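You operate a simulated robot arm through the tools that you are given. There is no shell and no other tool. Be economical: measure what you need, move in short steps, check, and stop when the job is done.

You are at the controls of a simulated robot arm. One attempt, no reset.

Task
Swage the ferrule of the blue ferrule holder and gauge it.
Fine: first set the size dial by the holder's label; one pull, lever back up; it ends in the gauge.

It is judged by the outcome, as a careful person would: the job done as asked, and still so three seconds after it is handed in. It fails if anything else is knocked over, pushed out of place, dropped, spilled or broken.

Robot
A 6-joint arm with a two-finger parallel gripper, fixed in place. Base frame: the origin is at the foot of the arm, x ahead of it, y to its left, z up; the work surface is at about z = 0. Lengths are in mm, angles in degrees, forces in N, time in s.
With the tool pointing down near the work surface it reaches from about 140 to 580 mm from the base axis. Its first joint turns from -66.0 to 66.0 degrees. Payload 2.1 kg.
Tool frame: the origin (TCP) lies between the finger pads and is the grasp point; the fingertips stand 30 mm ahead of it; z points along the fingers, y is the line along which they close. Largest opening 94 mm; finger width 28, thickness 10; the body of the gripper, 50 by 96 mm, starts 55 mm behind the TCP.
Orientation is that of the tool frame in the base frame, as a unit quaternion [w, x, y, z]. With the fingers straight down and closing along the base's y, the tool's x points along the base's -x, its y along +y and its z along -z.

Tools
- The arm moves only by the tool servo_tool. Its argument "series" is a list of rows, each an object of numbers (a shift or turn left out is 0, a gripper value left out holds the last): "x", "y", "z": the shift along the tool's x, y, z in mm; "wx", "wy", "wz": the turn, a rotation vector about the tool's x, y, z in rad; "fingers": the finger opening in mm, from 0 to 94. In form: [{"x": .., "y": .., "z": .., "wx": .., "wy": .., "wz": .., "fingers": ..}, ...]. A call has 1 to 10 rows; each row shifts and turns the commanded pose from where the row before left it, along the tool's axes as they then stand. Each row takes 0.2 s and may step no farther than 50 mm and 8.6 degrees from the row before; otherwise, or with a gripper value out of range, the whole call is refused. Where a pose cannot be reached the arm comes as near as it can. A force on the tool above 70 N (or 10 N above the force at the start of the call, whichever is more), or a blocked arm, ends the call early, and 0.2 s more pass. The fingers move at their own pace (about 72 mm/s each) and stop on an object; they squeeze with about 44 N. The grip force told is the motor's: it shows also when the fingers shut on nothing. Time passes only in rows, and 0.2 s behind the last, so rows that do not move let the fingers close. It gives the time, the measured TCP pose, the force on the tool (base axes), the opening and the grip force at its end, in the units of the frame above (readings bear some noise), and new pictures: "views" is both (left out), scene, wrist or none.
- Cameras (640 x 400 px; columns grow to the right, rows downward): "scene" is fixed at [32.5, -375.5, 471.8]; the picture's right is [0.85, -0.53, 0.00], its down [-0.37, -0.58, -0.73] and it looks along [0.39, 0.61, -0.69] (base axes); focal length 214 px, centre (320, 200). "wrist" rides on the gripper at [-37, 0, -58] in the tool frame; the picture's right is [0.00, -1.00, 0.00], its down [0.97, 0.00, -0.24] and it looks along [0.24, 0.00, 0.97] (tool axes); focal length 218 px, centre (320, 200). There is no depth. A picture from a camera that has moved, and an enlarged one, comes with that camera's place and axes in the base frame and with its lens. The place of the scene camera against the robot may be out by one fixed shift of up to 18 mm in any direction.
- zoom(camera, box): a new picture of the part [left, top, right, bottom] of that camera's present view, enlarged. The clock stands still meanwhile.
- sign_off(): hands the job in; it is judged then, once.

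Work in short steps. Places have to be worked out from the pictures, the camera data and where the tool is seen: move nearer, look again, correct. Check each grasp and each placing, and mend what went wrong. You have 120 turns and 150 pictures in all, those below and enlarged ones among them. Open the gripper and draw the arm clear of the work before you hand the job in, unless the task says otherwise; then end with one line.

The tools are called after "Call:" as name(argument=value, ...) on one line, values as JSON. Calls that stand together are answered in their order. servo_tool: Moves the arm, as the interface text tells. Its arguments: {"type":"object","properties":{"series":{"type":"array","items":{"type":"object","properties":{"x":{"type":"number"},"y":{"type":"number"},"z":{"type":"number"},"wx":{"type":"number"},"wy":{"type":"number"},"wz":{"type":"number"},"fingers":{"type":"number"}}}},"views":{"type":"string","enum":["both","scene","wrist","none"]}},"required":["series"]} The other tools are called the same way: zoom (camera, box) takes an enlarged picture of a part of a camera's view; sign_off () hands the job in.

At the start:

```text
time: 0.0
eef_pos: [219.5, -232.8, 394.6]
ee_rot: [-0.001, 0.0, 1.0, 0.0]
ft_force: [0.0, 0.4, 0.4]
grip_width: 93.9
gripper_force: 0.0
```

scene: 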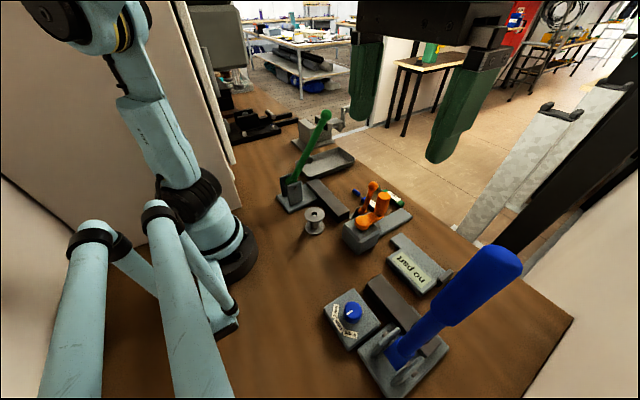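
wrist: 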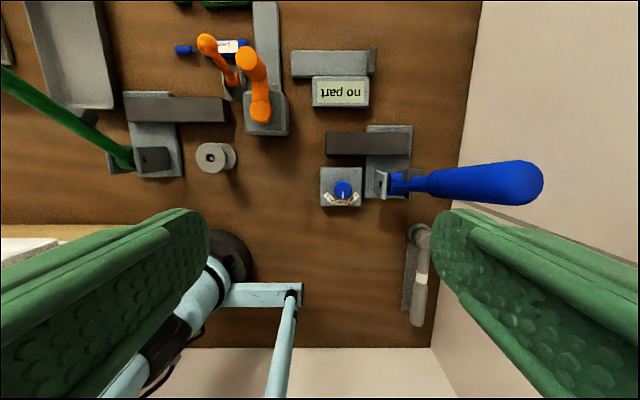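

I'll look closer at the stations and the holder first.

Call:
zoom(camera="wrist", box=[280, 30, 480, 220])

Call:
zoom(camera="wrist", box=[90, 0, 300, 190])

Call:
zoom(camera="scene", box=[260, 100, 420, 260])

Call:
zoom(camera="scene", box=[310, 220, 540, 400])

```text
2.11 times, centred on (380, 125) of wrist
camera zoom: at [256.4, -233.5, 452.0], right [0.0, -1.0, 0.0], down [-0.97, 0.0, 0.24], along [-0.24, 0.0, -0.97], focal length 460 px, centre (194, 358)
```

zoom: 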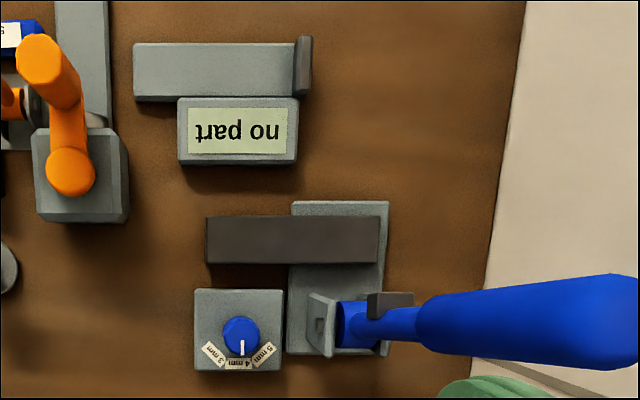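

```text
2.11 times, centred on (195, 95) of wrist
camera zoom: at [256.4, -233.5, 452.0], right [0.0, -1.0, 0.0], down [-0.97, 0.0, 0.24], along [-0.24, 0.0, -0.97], focal length 460 px, centre (583, 421)
```

zoom: 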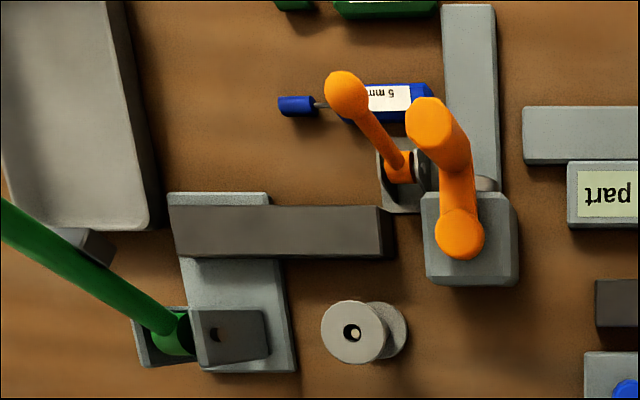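

```text
2.50 times, centred on (340, 180) of scene
camera zoom: at [32.5, -375.5, 471.8], right [0.85, -0.53, 0.0], down [-0.37, -0.58, -0.73], along [0.39, 0.61, -0.69], focal length 536 px, centre (270, 250)
```

zoom: 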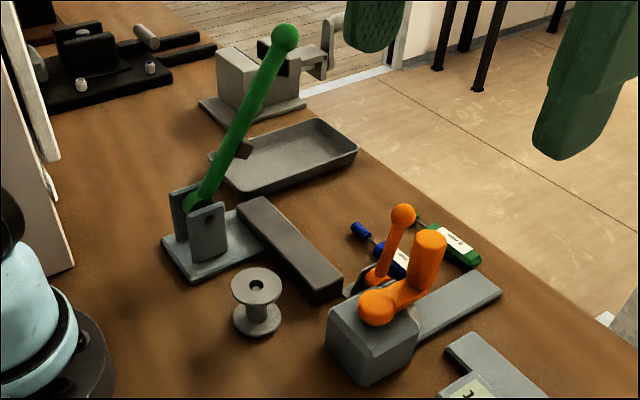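

```text
2.22 times, centred on (425, 310) of scene
camera zoom: at [32.5, -375.5, 471.8], right [0.85, -0.53, 0.0], down [-0.37, -0.58, -0.73], along [0.39, 0.61, -0.69], focal length 477 px, centre (87, -44)
```

zoom: 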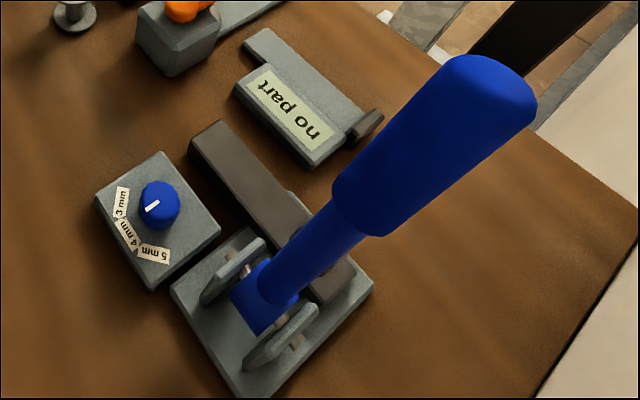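

The holder (blue, label "5 mm") lies near (421,-68). The dial, the blue-lever press and the "no part" gauge are on the right. I'll move to look closer at the holder.

Call:
servo_tool(series=[{"x": -30, "y": 40}, {"x": -30, "y": 40, "z": 10}, {"x": -30, "y": 35, "z": 20}, {"x": -20, "y": 30, "z": 35}, {"z": 40}, {"z": 30}], views="wrist")

```text
refused: row 2 steps farther than a row can; nothing moved
```

The shift limit is 50 mm per row, so I'll use smaller rows.

Call:
servo_tool(series=[{"x": -25, "y": 40}, {"x": -25, "y": 40, "z": 10}, {"x": -25, "y": 35, "z": 20}, {"x": -25, "y": 30, "z": 25}, {"z": 40}, {"z": 40}], views="wrist")

```text
time: 1.4
eef_pos: [320.1, -89.0, 258.2]
ee_rot: [-0.001, 0.0, 1.0, 0.0]
ft_force: [0.2, -0.2, -0.7]
grip_width: 94.3
gripper_force: 0.0
camera wrist: at [356.8, -87.4, 316.5], right [0.0, -1.0, 0.0], down [-0.97, 0.0, 0.24], along [-0.24, 0.0, -0.97], focal length 218 px, centre (320, 200)
```

wrist: 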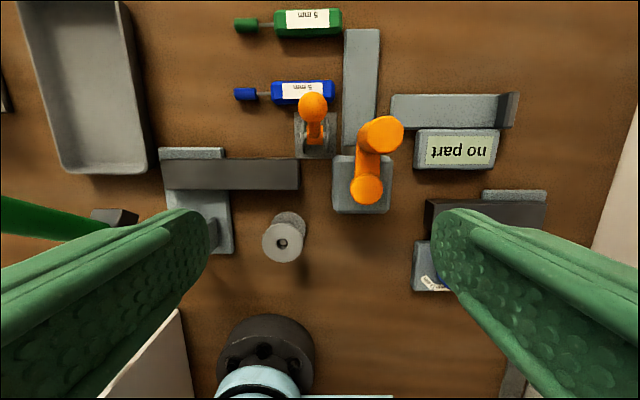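

Call:
zoom(camera="wrist", box=[220, 0, 400, 120])

Call:
zoom(camera="wrist", box=[380, 80, 560, 200])

Call:
zoom(camera="wrist", box=[150, 80, 420, 280])

```text
3.33 times, centred on (310, 60) of wrist
camera zoom: at [356.8, -87.4, 316.5], right [0.0, -1.0, 0.0], down [-0.97, 0.0, 0.24], along [-0.24, 0.0, -0.97], focal length 728 px, centre (353, 667)
```

zoom: 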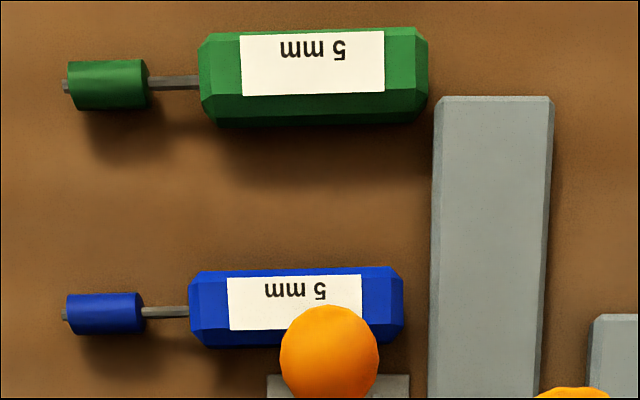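

```text
3.33 times, centred on (470, 140) of wrist
camera zoom: at [356.8, -87.4, 316.5], right [0.0, -1.0, 0.0], down [-0.97, 0.0, 0.24], along [-0.24, 0.0, -0.97], focal length 728 px, centre (-180, 400)
```

zoom: 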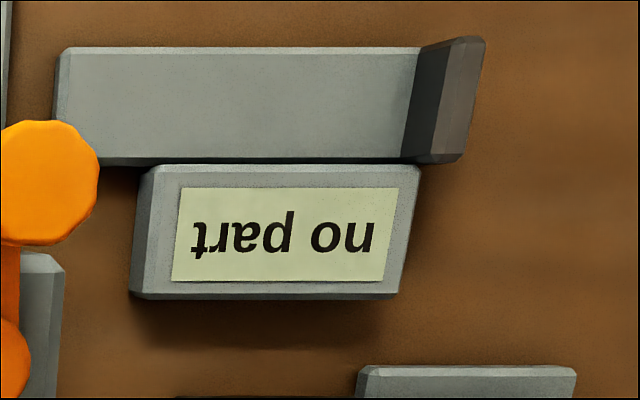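

```text
2.00 times, centred on (285, 180) of wrist
camera zoom: at [356.8, -87.4, 316.5], right [0.0, -1.0, 0.0], down [-0.97, 0.0, 0.24], along [-0.24, 0.0, -0.97], focal length 436 px, centre (390, 240)
```

zoom: 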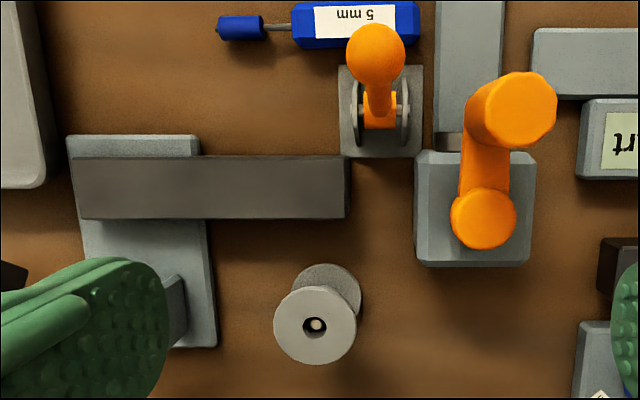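

Now a closer look at the blue press and dial.

Call:
servo_tool(series=[{"x": 35, "y": -35}, {"x": 35, "y": -35}, {"x": 35, "y": -35}, {"x": 25, "y": -20}, {"wx": 0.14}, {"wx": 0.14}, {"wx": 0.14}, {"wx": 0.1}], views="both")

```text
time: 3.2
eef_pos: [188.9, -214.6, 259.1]
ee_rot: [0.0, 0.0, 0.966, -0.257]
ft_force: [-0.4, 1.0, -0.7]
grip_width: 93.8
gripper_force: 0.2
camera wrist: at [225.5, -185.5, 309.4], right [0.0, -0.87, 0.5], down [-0.97, 0.12, 0.21], along [-0.24, -0.48, -0.84], focal length 218 px, centre (320, 200)
```

scene: 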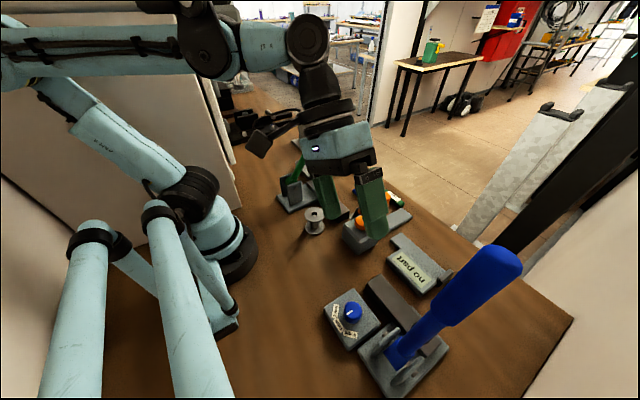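
wrist: 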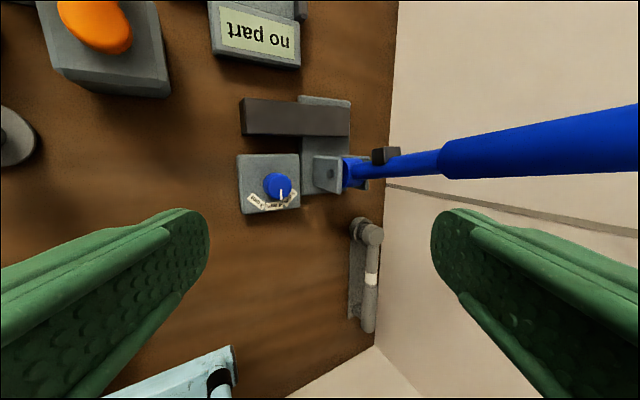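

Call:
zoom(camera="wrist", box=[220, 70, 420, 230])

```text
2.50 times, centred on (320, 150) of wrist
camera zoom: at [225.5, -185.5, 309.4], right [0.0, -0.87, 0.5], down [-0.97, 0.12, 0.21], along [-0.24, -0.48, -0.84], focal length 546 px, centre (320, 325)
```

zoom: 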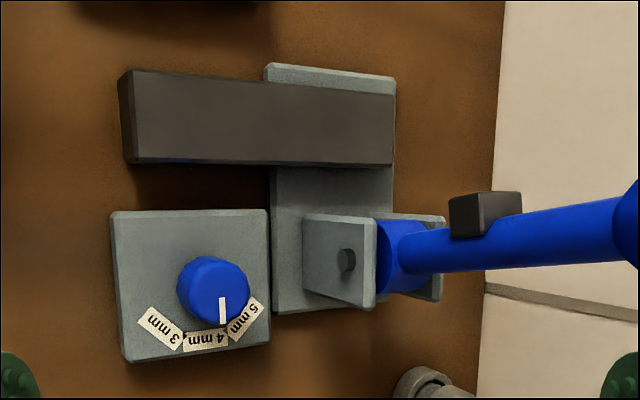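

The blue press works as follows: the lever is upright with a dark jaw, and it swings toward +x onto the dark anvil bar (x 240–279, y −244 to −397, top z≈30). Next I'll level the tool and look straight down on the dial.

Call:
servo_tool(series=[{"wx": -0.14, "fingers": 60}, {"wx": -0.14}, {"wx": -0.14}, {"wx": -0.1}, {"y": -30, "z": 20}, {"y": -30, "z": 25}, {"z": 20}], views="wrist")

```text
time: 4.8
eef_pos: [191.4, -275.1, 192.6]
ee_rot: [0.0, -0.001, 1.0, 0.0]
ft_force: [0.2, -0.4, 0.3]
grip_width: 60.1
gripper_force: 0.0
camera wrist: at [228.1, -274.9, 251.5], right [0.0, -1.0, 0.0], down [-0.97, 0.0, 0.24], along [-0.24, 0.0, -0.97], focal length 218 px, centre (320, 200)
```

wrist: 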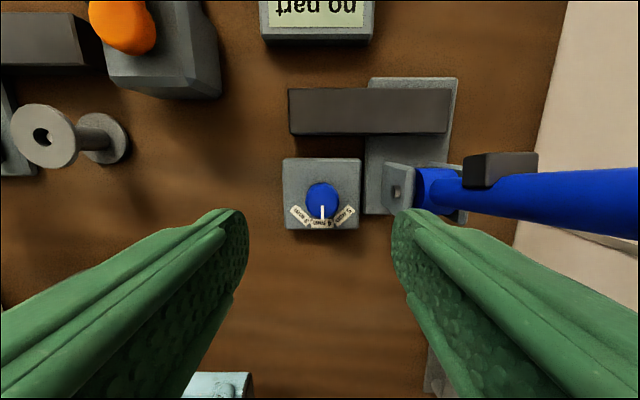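

Call:
zoom(camera="wrist", box=[270, 145, 374, 240])

Call:
zoom(camera="wrist", box=[280, 70, 560, 240])

```text
4.21 times, centred on (322, 192) of wrist
camera zoom: at [228.1, -274.9, 251.5], right [0.0, -1.0, 0.0], down [-0.97, 0.0, 0.24], along [-0.24, 0.0, -0.97], focal length 919 px, centre (312, 232)
```

zoom: 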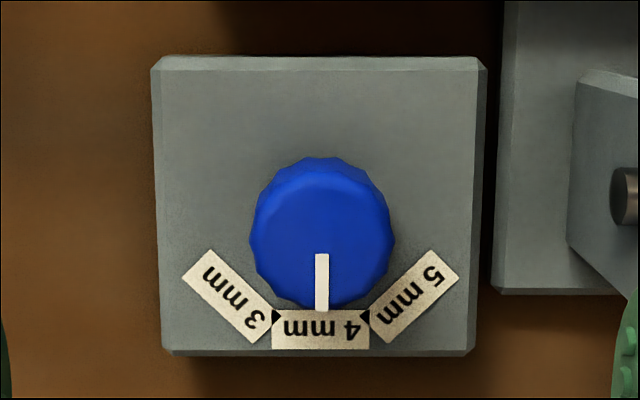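

```text
2.29 times, centred on (420, 155) of wrist
camera zoom: at [228.1, -274.9, 251.5], right [0.0, -1.0, 0.0], down [-0.97, 0.0, 0.24], along [-0.24, 0.0, -0.97], focal length 499 px, centre (91, 303)
```

zoom: 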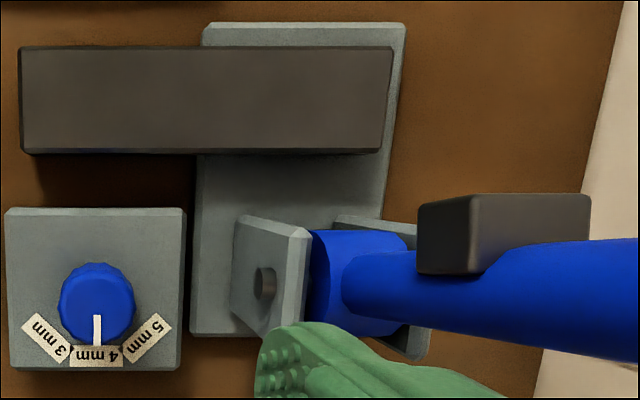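

The dial reads 4 mm, so it has to turn about 45° CCW seen from above, to 5 mm. I'll go down around the knob at (178,−276).

Call:
servo_tool(series=[{"x": 13.4, "y": -1, "z": 20}, {"z": 40}, {"z": 40}, {"z": 25}, {"z": 0}], views="both")

```text
time: 6.0
eef_pos: [177.6, -275.1, 66.7]
ee_rot: [0.0, 0.0, 1.0, 0.0]
ft_force: [0.4, 0.4, -1.0]
grip_width: 59.9
gripper_force: 0.0
camera wrist: at [214.1, -275.1, 125.6], right [0.0, -1.0, 0.0], down [-0.97, 0.0, 0.24], along [-0.24, 0.0, -0.97], focal length 218 px, centre (320, 200)
```

scene: 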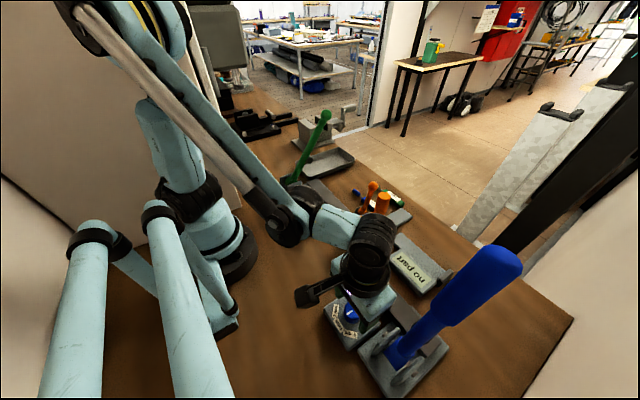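
wrist: 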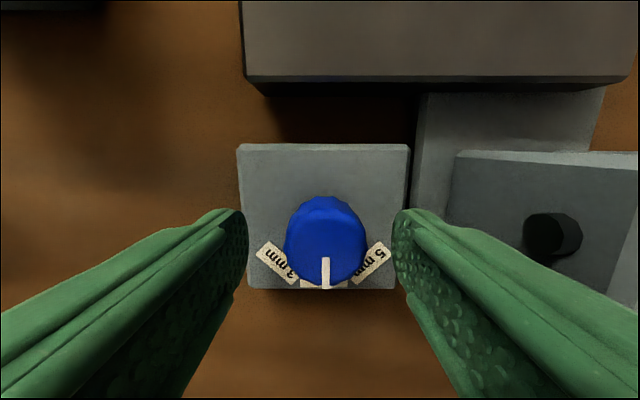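

The knob is centred within about 2 mm. I'll go down 10 mm more and close on it.

Call:
servo_tool(series=[{"y": -2, "z": 10, "x": 1}, {"fingers": 0}, {}, {}, {}], views="wrist")

```text
time: 7.2
eef_pos: [176.8, -278.9, 58.2]
ee_rot: [0.0, 0.0, 1.0, -0.001]
ft_force: [0.2, -9.8, -12.9]
grip_width: 33.6
gripper_force: 45.1
camera wrist: at [213.2, -277.2, 116.8], right [0.0, -1.0, 0.0], down [-0.97, 0.0, 0.24], along [-0.24, 0.0, -0.97], focal length 218 px, centre (320, 200)
```

wrist: 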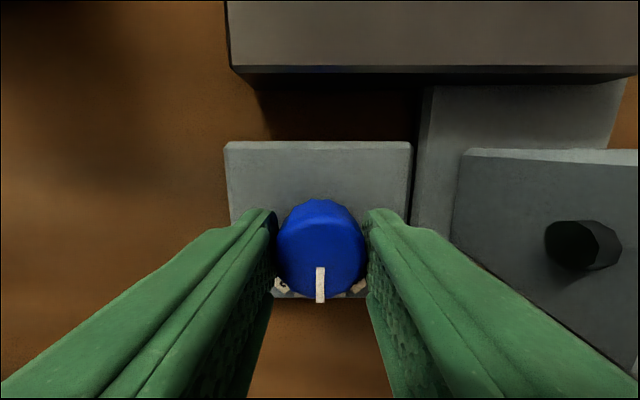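

Gripped at 33.6 mm. Now I'll turn the knob 45°.

Call:
servo_tool(series=[{"wz": -0.131}, {"wz": -0.131}, {"wz": -0.131}, {"wz": -0.131}, {"wz": -0.131}, {"wz": -0.131}, {}], views="wrist")

```text
time: 8.8
eef_pos: [176.5, -277.4, 59.3]
ee_rot: [0.002, -0.385, 0.923, 0.001]
ft_force: [18.3, 1.5, -10.0]
grip_width: 33.6
gripper_force: 45.2
camera wrist: at [201.7, -250.4, 116.9], right [0.71, -0.7, 0.0], down [-0.68, -0.69, 0.24], along [-0.17, -0.17, -0.97], focal length 218 px, centre (320, 200)
```

wrist: 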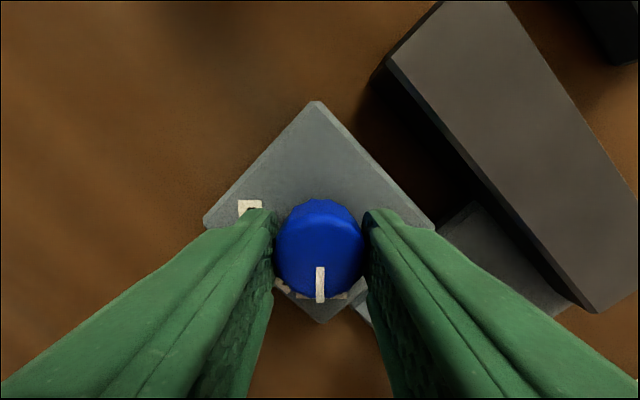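

The pointer has turned with the tool. I'll release, rise straight up and check.

Call:
servo_tool(series=[{"fingers": 60}, {}, {"z": -30}, {"z": -50}, {"z": -40}], views="wrist")

Call:
zoom(camera="wrist", box=[270, 145, 374, 240])

```text
time: 10.0
eef_pos: [173.9, -277.7, 180.2]
ee_rot: [-0.001, -0.384, 0.923, -0.001]
ft_force: [0.8, 0.2, -0.3]
grip_width: 60.0
gripper_force: 0.0
camera wrist: at [201.3, -250.9, 238.2], right [0.71, -0.71, 0.0], down [-0.69, -0.69, 0.24], along [-0.17, -0.17, -0.97], focal length 218 px, centre (320, 200)
```

wrist: 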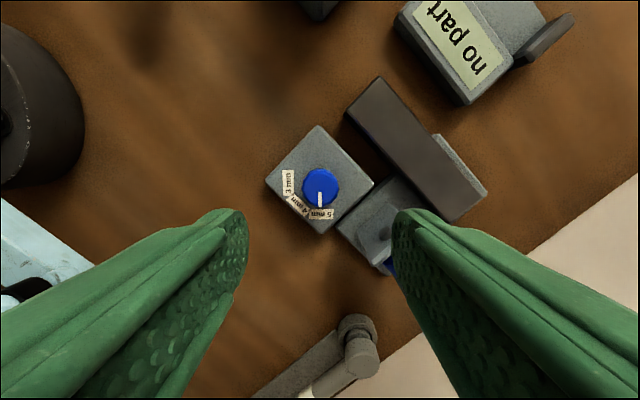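

```text
4.21 times, centred on (322, 192) of wrist
camera zoom: at [201.3, -250.9, 238.2], right [0.71, -0.71, 0.0], down [-0.69, -0.69, 0.24], along [-0.17, -0.17, -0.97], focal length 919 px, centre (312, 232)
```

zoom: 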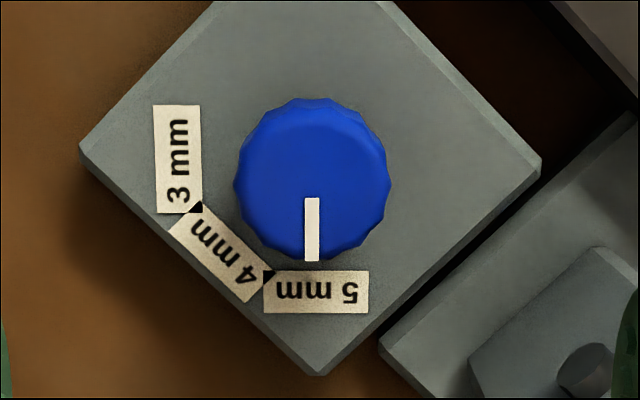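

The dial is on 5 mm. I'll rise and test whether the wrist reaches the +90° yaw I want later for placing.

Call:
servo_tool(series=[{"z": -40, "wz": -0.131}, {"z": -40, "wz": -0.131}, {"wz": -0.131}, {"wz": -0.131}, {"wz": -0.131}, {"wz": -0.131}, {}], views="wrist")

```text
time: 11.6
eef_pos: [175.0, -277.1, 258.7]
ee_rot: [0.0, 0.709, -0.705, 0.0]
ft_force: [-0.1, -1.2, -0.8]
grip_width: 59.9
gripper_force: 0.0
camera wrist: at [175.0, -240.1, 317.1], right [1.0, 0.01, 0.0], down [0.0, -0.97, 0.24], along [0.0, -0.24, -0.97], focal length 218 px, centre (320, 200)
```

wrist: 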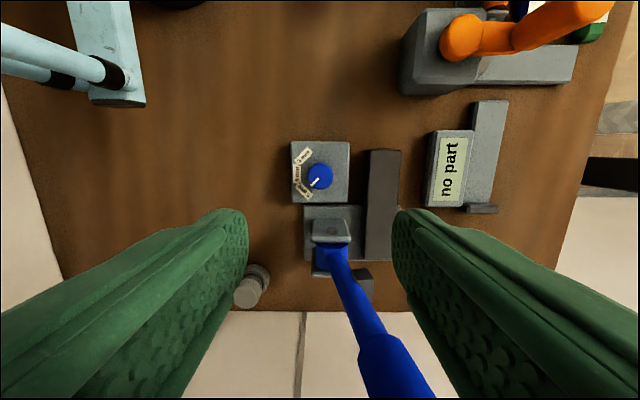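

+90° yaw works. I'll look at the gauge and press from this pose.

Call:
zoom(camera="wrist", box=[410, 85, 530, 225])

Call:
zoom(camera="wrist", box=[280, 130, 440, 400])

```text
2.86 times, centred on (470, 155) of wrist
camera zoom: at [175.0, -240.1, 317.1], right [1.0, 0.01, 0.0], down [0.0, -0.97, 0.24], along [0.0, -0.24, -0.97], focal length 624 px, centre (-109, 329)
```

zoom: 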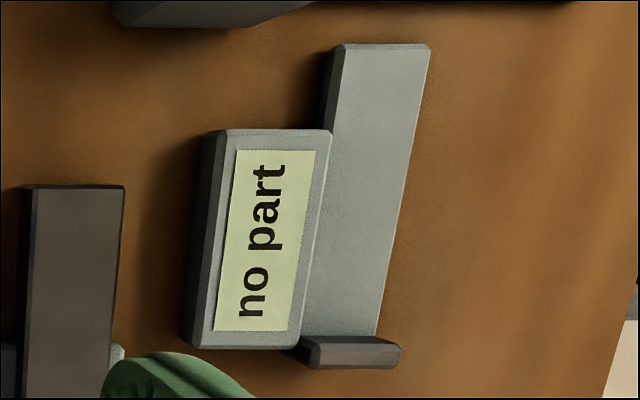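

```text
1.48 times, centred on (360, 265) of wrist
camera zoom: at [175.0, -240.1, 317.1], right [1.0, 0.01, 0.0], down [0.0, -0.97, 0.24], along [0.0, -0.24, -0.97], focal length 323 px, centre (261, 104)
```

zoom: 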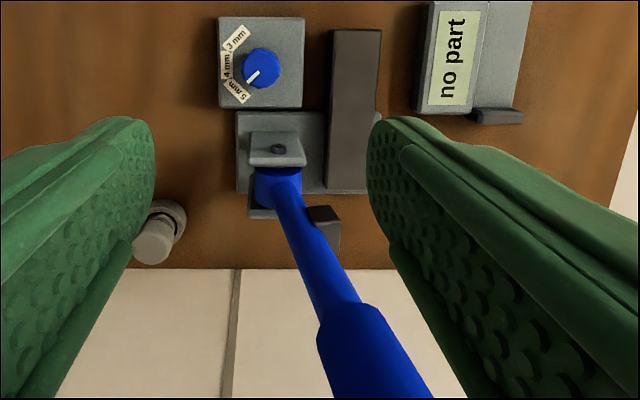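

The gauge slab is at x≈381–420, y −182 to −322, top z≈12, with a stop at its −y end. The holder's ferrule points +y, so it needs a 180° turn. The orange lever's ball at (391,−80,112) crowds the holder, so I'll grip near the ferrule end of the body. I'll move over there now.

Call:
servo_tool(series=[{"x": -34, "y": -35}, {"x": -34, "y": -35}, {"x": -34, "y": -35}, {"x": -34, "y": -35}, {"x": -34, "y": -35}, {"x": -34, "y": -35}, {"x": -34, "y": -35, "z": 10}, {"z": 30}], views="wrist")

Call:
zoom(camera="wrist", box=[230, 120, 410, 300])

```text
time: 13.4
eef_pos: [420.0, -36.6, 220.1]
ee_rot: [-0.001, 0.708, -0.706, 0.0]
ft_force: [-0.5, 0.0, -0.5]
grip_width: 59.9
gripper_force: 0.1
camera wrist: at [419.5, 0.5, 277.4], right [1.0, 0.0, 0.0], down [0.0, -0.97, 0.24], along [0.0, -0.24, -0.97], focal length 218 px, centre (320, 200)
```

wrist: 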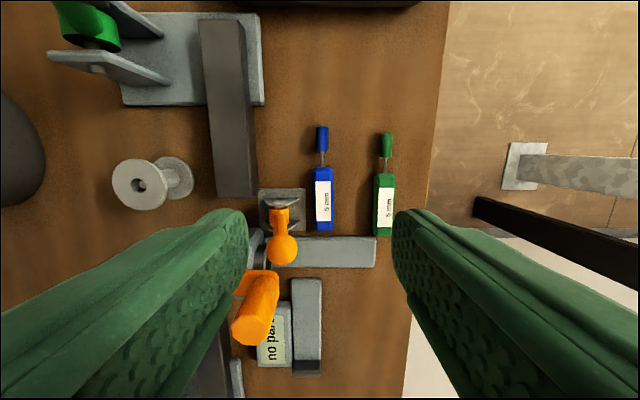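

```text
2.22 times, centred on (320, 210) of wrist
camera zoom: at [419.5, 0.5, 277.4], right [1.0, 0.0, 0.0], down [0.0, -0.97, 0.24], along [0.0, -0.24, -0.97], focal length 485 px, centre (320, 178)
```

zoom: 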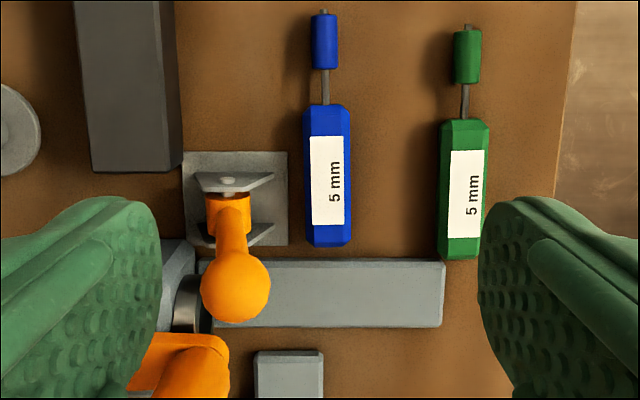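

The body spans y −24 to −106 at x≈423 and is about 25 wide. I'll grip at y≈−37 with an opening of 45, coming down in stages to keep clear of the orange ball.

Call:
servo_tool(series=[{"y": -3, "fingers": 46}, {"z": 40}, {"z": 40}, {"z": 40}, {"z": 30}], views="both")

```text
time: 14.6
eef_pos: [422.1, -37.9, 66.8]
ee_rot: [0.0, 0.708, -0.706, 0.0]
ft_force: [-0.6, 0.0, 0.1]
grip_width: 46.3
gripper_force: 0.0
camera wrist: at [422.7, -0.6, 125.8], right [1.0, 0.0, 0.0], down [0.0, -0.97, 0.24], along [0.0, -0.24, -0.97], focal length 218 px, centre (320, 200)
```

scene: 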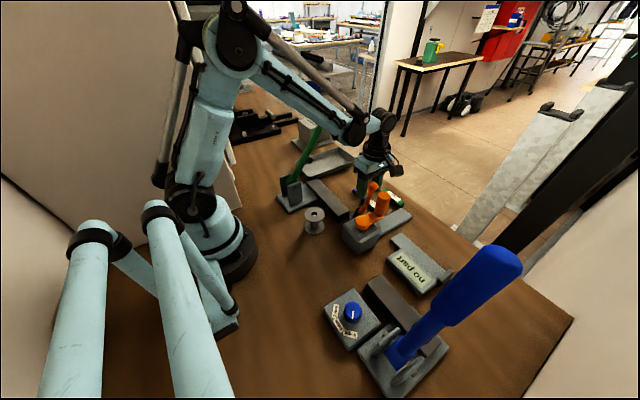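
wrist: 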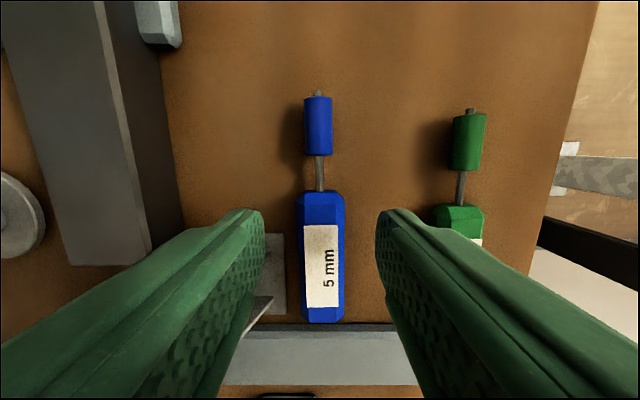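

The holder is centred between the fingers. I'll go down the last 28 mm and grip.

Call:
servo_tool(series=[{"z": 14}, {"z": 14}, {"fingers": 0}, {}, {}], views="wrist")

```text
time: 15.8
eef_pos: [422.1, -39.3, 41.3]
ee_rot: [0.0, 0.709, -0.706, 0.0]
ft_force: [-0.2, -0.2, 0.1]
grip_width: 24.8
gripper_force: 44.4
camera wrist: at [421.9, -1.4, 98.5], right [1.0, 0.0, 0.0], down [0.0, -0.97, 0.24], along [0.0, -0.24, -0.97], focal length 218 px, centre (320, 200)
```

wrist: 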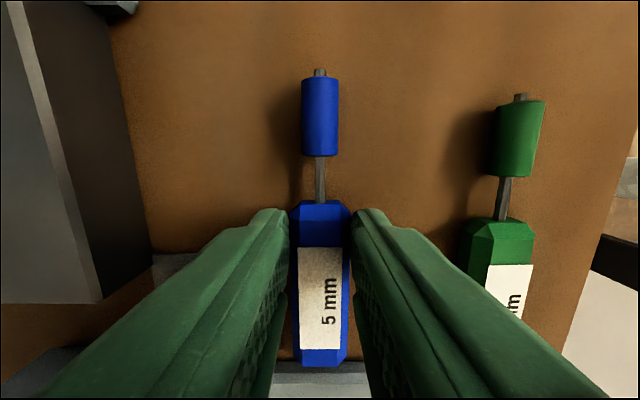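

Gripped at 24.8 mm. Lifting straight up and checking the hold.

Call:
servo_tool(series=[{"z": -20}, {"z": -40}, {"z": -50}, {"z": -50}, {"z": -40}, {"x": 30, "y": 36}, {"x": 30, "y": 36}, {"x": 30, "y": 36}, {"x": 30, "y": 36}, {"x": 11, "y": 36}], views="wrist")

```text
time: 18.0
eef_pos: [243.9, -169.2, 242.0]
ee_rot: [0.0, 0.708, -0.706, -0.001]
ft_force: [-0.1, 0.1, -0.5]
grip_width: 24.8
gripper_force: 44.0
camera wrist: at [243.3, -132.1, 299.7], right [1.0, 0.0, 0.0], down [0.0, -0.97, 0.24], along [0.0, -0.24, -0.97], focal length 218 px, centre (320, 200)
```

wrist: 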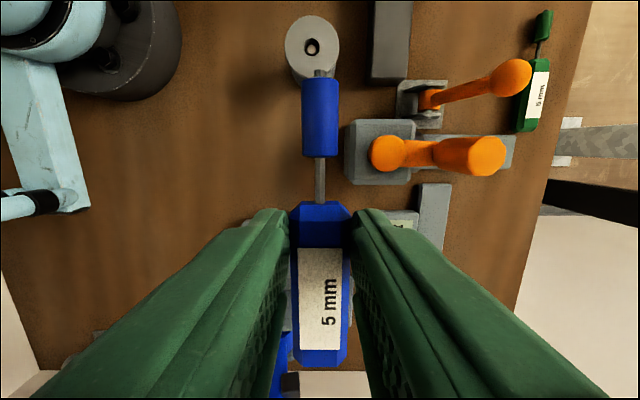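

The holder is held well. I'll rotate it 180° in the air.

Call:
servo_tool(series=[{"wz": 0.1428}, {"wz": 0.1428}, {"wz": 0.1428}, {"wz": 0.1428}, {"wz": 0.1428}, {"wz": 0.1428}, {"wz": 0.1428}, {"wz": 0.1428}, {"wz": 0.1428}, {"wz": 0.1428}], views="none")

Call:
servo_tool(series=[{"wz": 0.1428}, {"wz": 0.1428}, {"wz": 0.1428}, {"wz": 0.1428}, {"wz": 0.1428}, {"wz": 0.1428}, {"wz": 0.1428}, {"wz": 0.1428}, {"wz": 0.1428}, {"wz": 0.1428}], views="none")

Call:
servo_tool(series=[{"wz": 0.1428}, {"wz": 0.1428}, {}], views="wrist")

```text
time: 20.2
eef_pos: [242.3, -170.6, 241.0]
ee_rot: [-0.001, -0.071, 0.997, 0.0]
ft_force: [0.4, 0.0, -1.0]
grip_width: 24.9
gripper_force: 44.4
```

```text
time: 22.4
eef_pos: [242.4, -170.3, 241.6]
ee_rot: [0.001, 0.599, 0.801, 0.0]
ft_force: [0.4, -0.9, -0.9]
grip_width: 25.1
gripper_force: 43.9
```

```text
time: 23.2
eef_pos: [242.3, -169.4, 240.9]
ee_rot: [-0.001, 0.707, 0.707, 0.0]
ft_force: [0.1, -0.5, -0.6]
grip_width: 25.1
gripper_force: 43.8
camera wrist: at [243.0, -206.2, 298.7], right [-1.0, 0.0, 0.0], down [0.0, 0.97, 0.24], along [0.0, 0.24, -0.97], focal length 218 px, centre (320, 200)
```

wrist: 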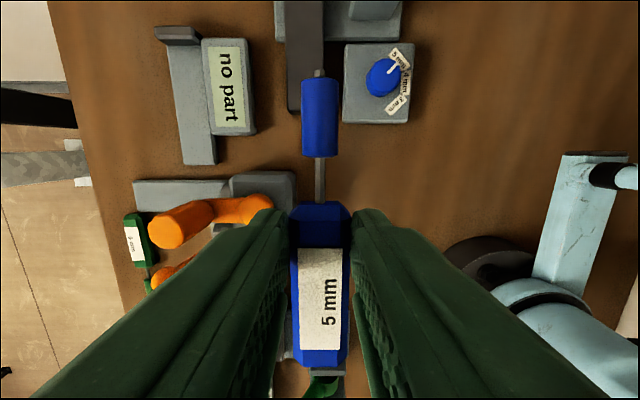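

Rotated. I'll lower it onto the clear patch at (225,−155) to regrip it nearer its rear.

Call:
servo_tool(series=[{"x": 15, "y": -17}, {"z": 45}, {"z": 45}, {"z": 45}, {"z": 40}, {"z": 15}, {"z": 5}, {}], views="both")

```text
time: 25.0
eef_pos: [225.4, -154.3, 46.5]
ee_rot: [0.0, 0.706, 0.708, 0.0]
ft_force: [-0.3, 0.2, -0.7]
grip_width: 25.0
gripper_force: 43.9
camera wrist: at [226.2, -190.9, 103.6], right [-1.0, 0.0, 0.0], down [0.0, 0.97, 0.24], along [0.0, 0.24, -0.97], focal length 218 px, centre (320, 200)
```

scene: 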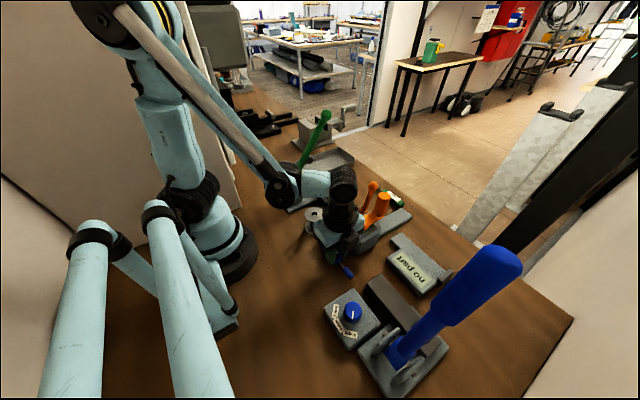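
wrist: 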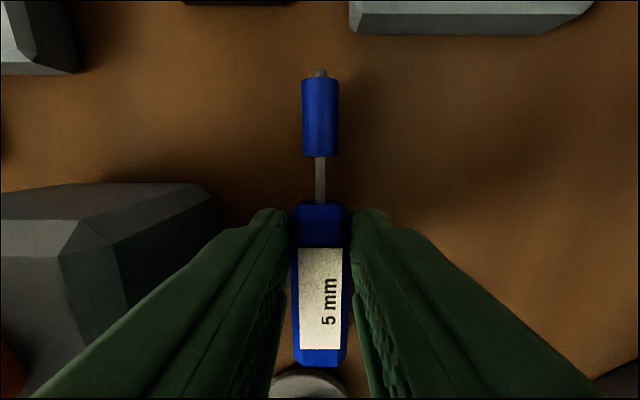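

A few mm more to touch down, then release and rise a little.

Call:
servo_tool(series=[{"z": 4}, {}, {"fingers": 46}, {}, {}, {"z": -40}, {"z": -40}, {"z": -20}], views="wrist")

```text
time: 26.8
eef_pos: [225.9, -156.9, 141.3]
ee_rot: [0.001, 0.705, 0.709, 0.001]
ft_force: [-0.2, -0.6, 0.6]
grip_width: 46.0
gripper_force: 0.0
camera wrist: at [226.1, -193.2, 199.7], right [-1.0, 0.0, 0.0], down [0.0, 0.97, 0.24], along [0.0, 0.24, -0.97], focal length 218 px, centre (320, 200)
```

wrist: 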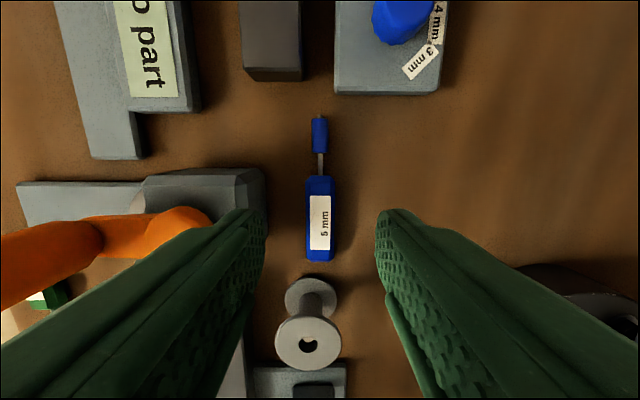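

The holder is resting with its ferrule pointing −y. I'll regrip near y≈−115, slightly rear of body centre.

Call:
servo_tool(series=[{"x": 41, "z": 10}, {"z": 45}, {"z": 44}, {}, {"fingers": 0}, {}, {}, {}], views="wrist")

```text
time: 28.6
eef_pos: [229.7, -115.3, 43.0]
ee_rot: [0.0, 0.706, 0.709, 0.0]
ft_force: [0.1, 0.5, 0.0]
grip_width: 25.0
gripper_force: 43.7
camera wrist: at [229.7, -151.8, 101.3], right [-1.0, 0.0, 0.0], down [0.0, 0.97, 0.24], along [0.0, 0.24, -0.97], focal length 218 px, centre (320, 200)
```

wrist: 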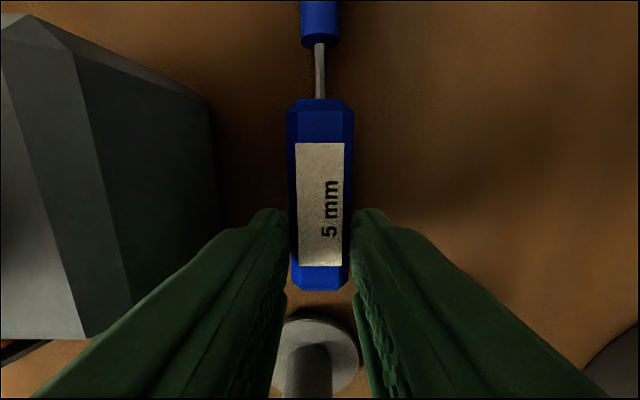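

Regripped. Ferrule centre should be about 84 mm ahead (−y) of the TCP. I'll lift and carry it toward the bar, stopping short above it to check the alignment.

Call:
servo_tool(series=[{"z": -35}, {"z": -40}, {"x": -45}, {"x": -45, "y": 0}, {"y": 30}, {"x": -40}, {"x": -22}, {}], views="both")

```text
time: 30.4
eef_pos: [254.9, -265.5, 118.6]
ee_rot: [0.0, 0.705, 0.709, 0.0]
ft_force: [-0.3, 0.0, -1.6]
grip_width: 24.8
gripper_force: 43.7
camera wrist: at [256.4, -301.4, 175.7], right [-1.0, 0.0, 0.0], down [0.0, 0.97, 0.24], along [0.0, 0.24, -0.97], focal length 218 px, centre (320, 200)
```

scene: 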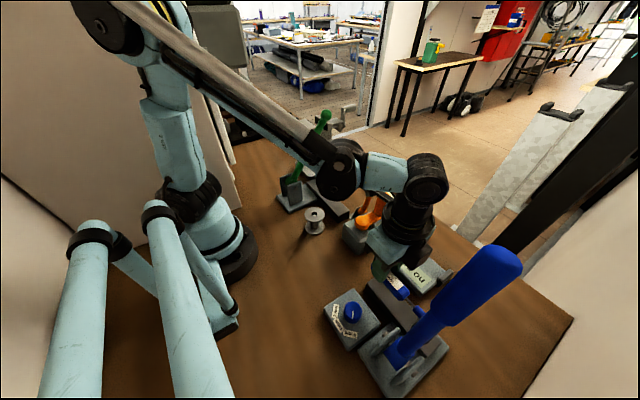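
wrist: 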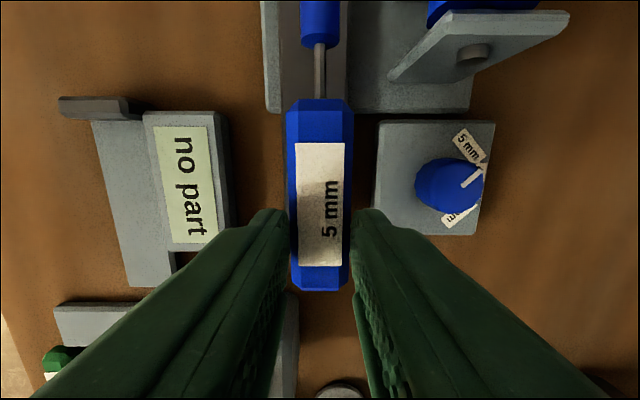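

Bar edges re-measured at x 240–278, so it's centred at 259. I'll shift +4.5 in x and −21.5 in y, then go down to a few mm above the bar.

Call:
servo_tool(series=[{"x": -11, "y": 4.5}, {"x": -10.5}, {"z": 20}, {"z": 14}, {}], views="both")

```text
time: 31.6
eef_pos: [260.7, -288.1, 82.8]
ee_rot: [0.0, 0.706, 0.708, 0.001]
ft_force: [-0.3, 0.8, -0.7]
grip_width: 25.0
gripper_force: 43.8
camera wrist: at [260.2, -323.4, 141.7], right [-1.0, 0.0, 0.0], down [0.0, 0.97, 0.24], along [0.0, 0.24, -0.97], focal length 218 px, centre (320, 200)
```

scene: 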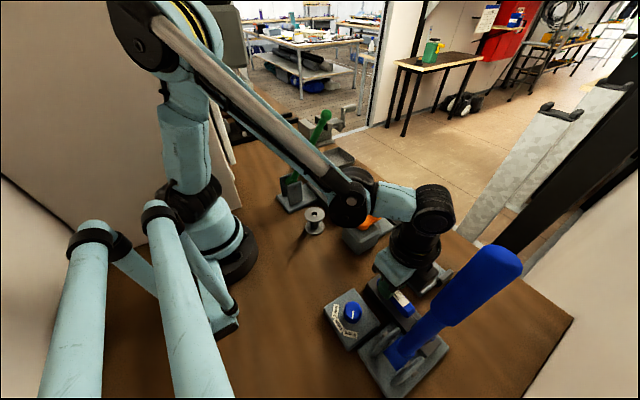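
wrist: 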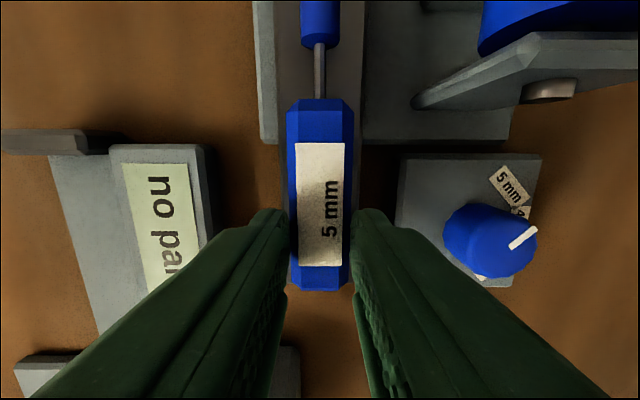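

Centred on the bar. Lowering to contact.

Call:
servo_tool(series=[{"z": 5}, {"z": 2}, {"z": 2}, {}], views="wrist")

```text
time: 32.6
eef_pos: [259.7, -287.5, 74.6]
ee_rot: [0.0, 0.706, 0.708, 0.0]
ft_force: [-0.3, -0.2, -0.3]
grip_width: 25.0
gripper_force: 43.9
camera wrist: at [260.3, -323.6, 133.4], right [-1.0, 0.0, 0.0], down [0.0, 0.97, 0.24], along [0.0, 0.24, -0.97], focal length 218 px, centre (320, 200)
```

wrist: 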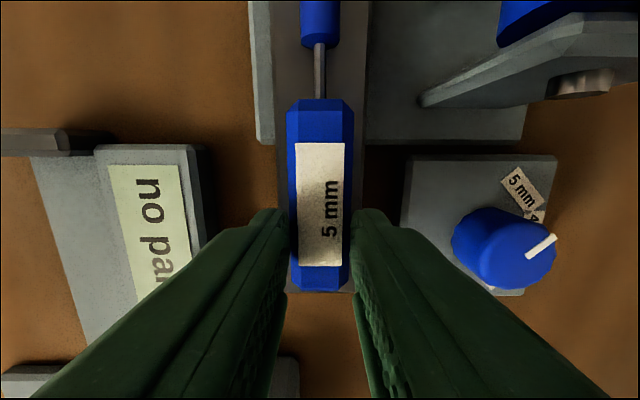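

Call:
servo_tool(series=[{"z": 1.5}, {"z": 1.5}, {"z": 1.5}, {}], views="none")

```text
time: 33.6
eef_pos: [260.8, -287.3, 71.9]
ee_rot: [0.0, 0.706, 0.708, 0.0]
ft_force: [-6.2, 0.5, 36.4]
grip_width: 25.2
gripper_force: 43.6
```

Contact felt (36 N). I'll ease 1 mm, release, rise and inspect.

Call:
servo_tool(series=[{"z": -1.5}, {"fingers": 46}, {}, {}, {"z": -30}, {"x": 30, "z": -40}, {"x": 30, "z": -40}, {"z": -40}], views="both")

Call:
zoom(camera="scene", box=[310, 220, 540, 400])

```text
time: 35.4
eef_pos: [262.1, -228.3, 220.5]
ee_rot: [0.0, 0.706, 0.709, 0.0]
ft_force: [0.1, -0.1, 0.4]
grip_width: 45.9
gripper_force: 0.1
camera wrist: at [262.3, -264.6, 279.9], right [-1.0, 0.0, 0.0], down [0.0, 0.97, 0.24], along [0.0, 0.24, -0.97], focal length 218 px, centre (320, 200)
```

scene: 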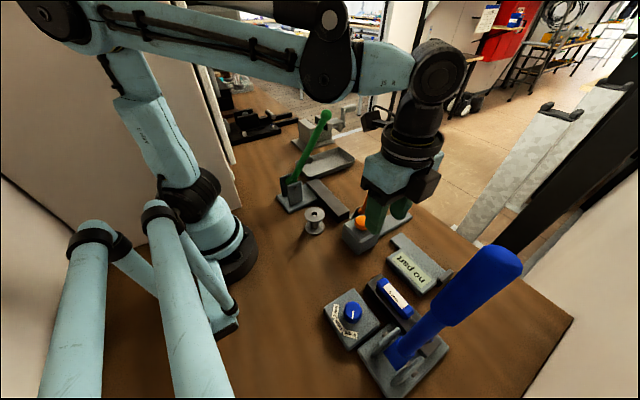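
wrist: 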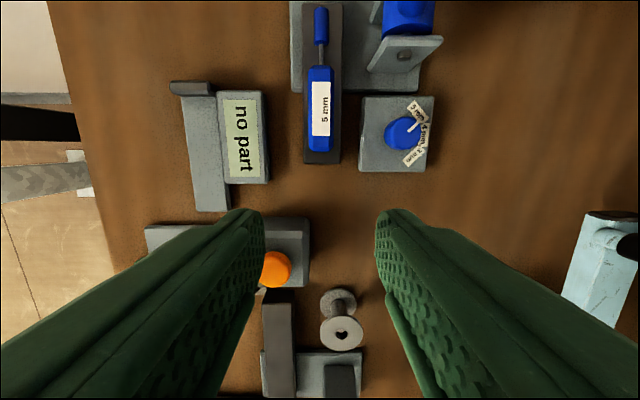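

```text
2.22 times, centred on (425, 310) of scene
camera zoom: at [32.5, -375.5, 471.8], right [0.85, -0.53, 0.0], down [-0.37, -0.58, -0.73], along [0.39, 0.61, -0.69], focal length 477 px, centre (87, -44)
```

zoom: 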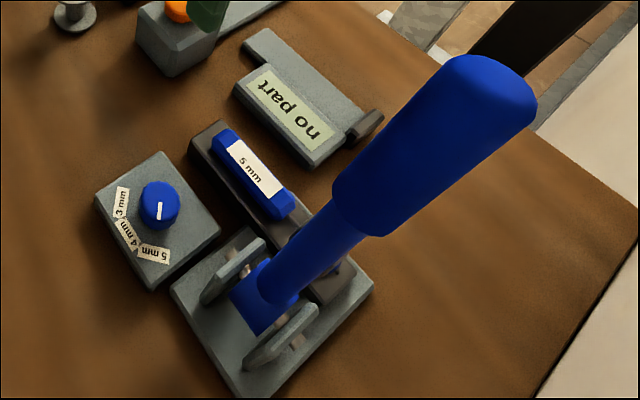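

Call:
zoom(camera="wrist", box=[270, 0, 460, 180])

```text
2.22 times, centred on (365, 90) of wrist
camera zoom: at [262.3, -264.6, 279.9], right [-1.0, 0.0, 0.0], down [0.0, 0.97, 0.24], along [0.0, 0.24, -0.97], focal length 485 px, centre (220, 444)
```

zoom: 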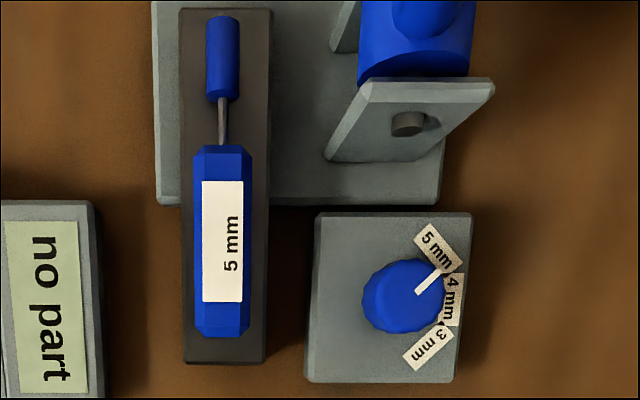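

The ferrule spans y −357 to −388, centred near −372, which matches the jaw line at about −371. Next is the lever. I'll rise, go to yaw 0 so the fingers close along the hinge axis, and look at the handle from above.

Call:
servo_tool(series=[{"z": -45}, {"z": -45, "wz": -0.1428}, {"z": -45, "wz": -0.1428}, {"z": -45, "wz": -0.1428}, {"wz": -0.1428}, {"wz": -0.1428}, {"wz": -0.1428}, {"wz": -0.1428}, {"wz": -0.1428}, {"wz": -0.1428}], views="none")

Call:
servo_tool(series=[{"wz": -0.1428, "fingers": 80}, {"wz": -0.1428}, {"x": 30, "y": -30}, {"y": -40, "x": 20}, {}], views="both")

```text
time: 37.6
eef_pos: [260.3, -228.4, 401.7]
ee_rot: [0.0, 0.139, 0.99, 0.0]
ft_force: [0.1, 0.1, -0.7]
grip_width: 45.8
gripper_force: 0.0
```

```text
time: 38.8
eef_pos: [211.3, -296.4, 403.0]
ee_rot: [0.0, -0.002, 1.0, 0.0]
ft_force: [-0.6, -0.2, -0.2]
grip_width: 80.1
gripper_force: 0.1
camera wrist: at [248.8, -296.0, 460.5], right [0.0, -1.0, 0.0], down [-0.97, 0.0, 0.24], along [-0.24, 0.0, -0.97], focal length 218 px, centre (320, 200)
```

scene: 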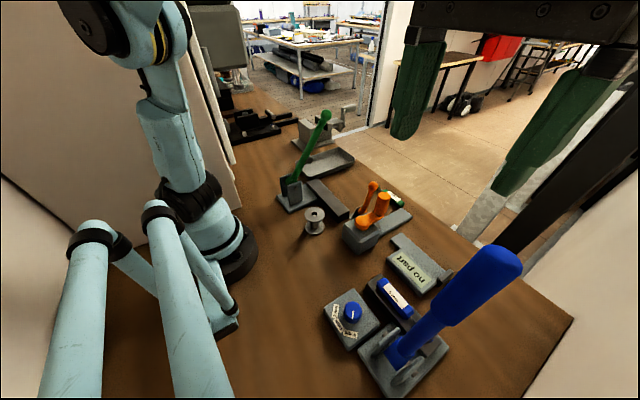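
wrist: 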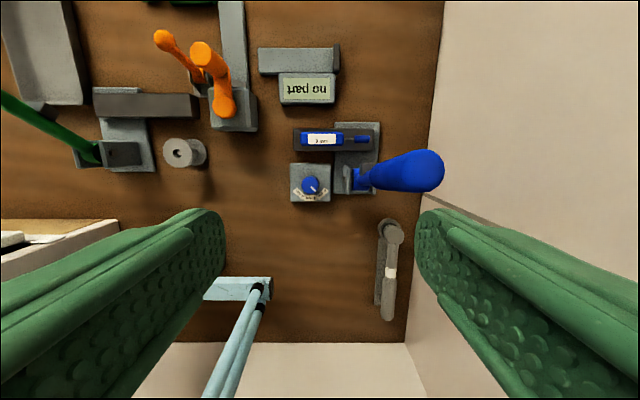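

Call:
zoom(camera="wrist", box=[330, 120, 470, 220])

```text
4.00 times, centred on (400, 170) of wrist
camera zoom: at [248.8, -296.0, 460.5], right [0.0, -1.0, 0.0], down [-0.97, 0.0, 0.24], along [-0.24, 0.0, -0.97], focal length 873 px, centre (0, 320)
```

zoom: 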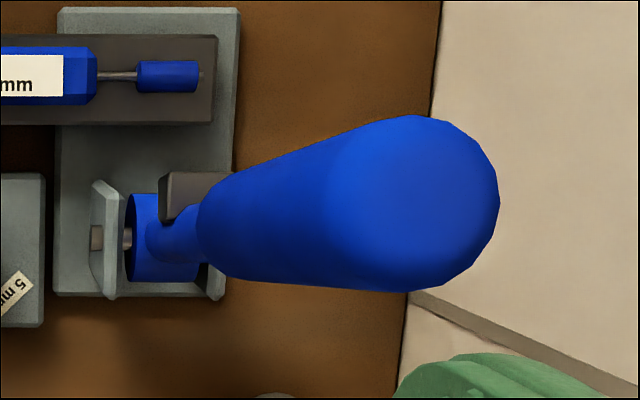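

The end cap is at about (231,−371,301), radius 16, and the pivot near (188,−371,60), so the lever leans 10° toward +x. I'll move above the handle and go down astride it, fingers either side in y.

Call:
servo_tool(series=[{"x": -6, "y": -40}, {"x": -7, "y": -35}, {"z": 40}, {"z": 30}, {"z": 0}], views="both")

```text
time: 40.0
eef_pos: [220.1, -364.2, 324.7]
ee_rot: [-0.001, -0.002, 1.0, 0.0]
ft_force: [0.0, 0.0, -0.8]
grip_width: 79.9
gripper_force: 0.1
out of reach, approached as far as the arm can: row 2
camera wrist: at [257.4, -363.9, 382.1], right [0.0, -1.0, 0.0], down [-0.97, 0.0, 0.24], along [-0.24, 0.0, -0.97], focal length 218 px, centre (320, 200)
```

scene: 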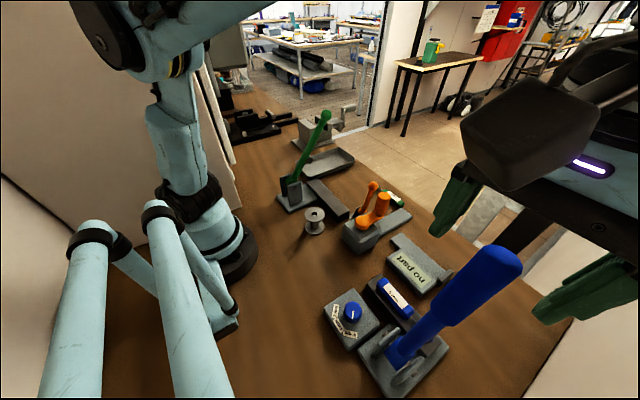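
wrist: 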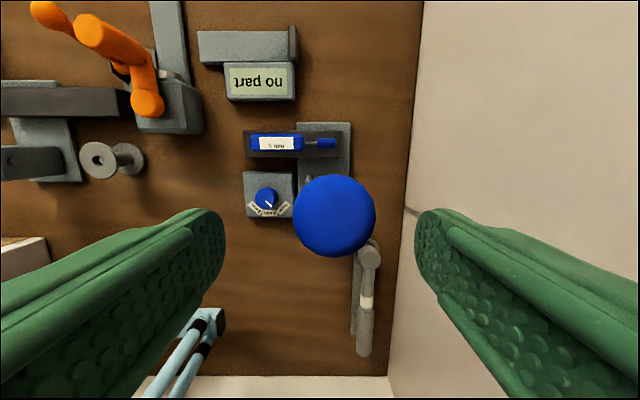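

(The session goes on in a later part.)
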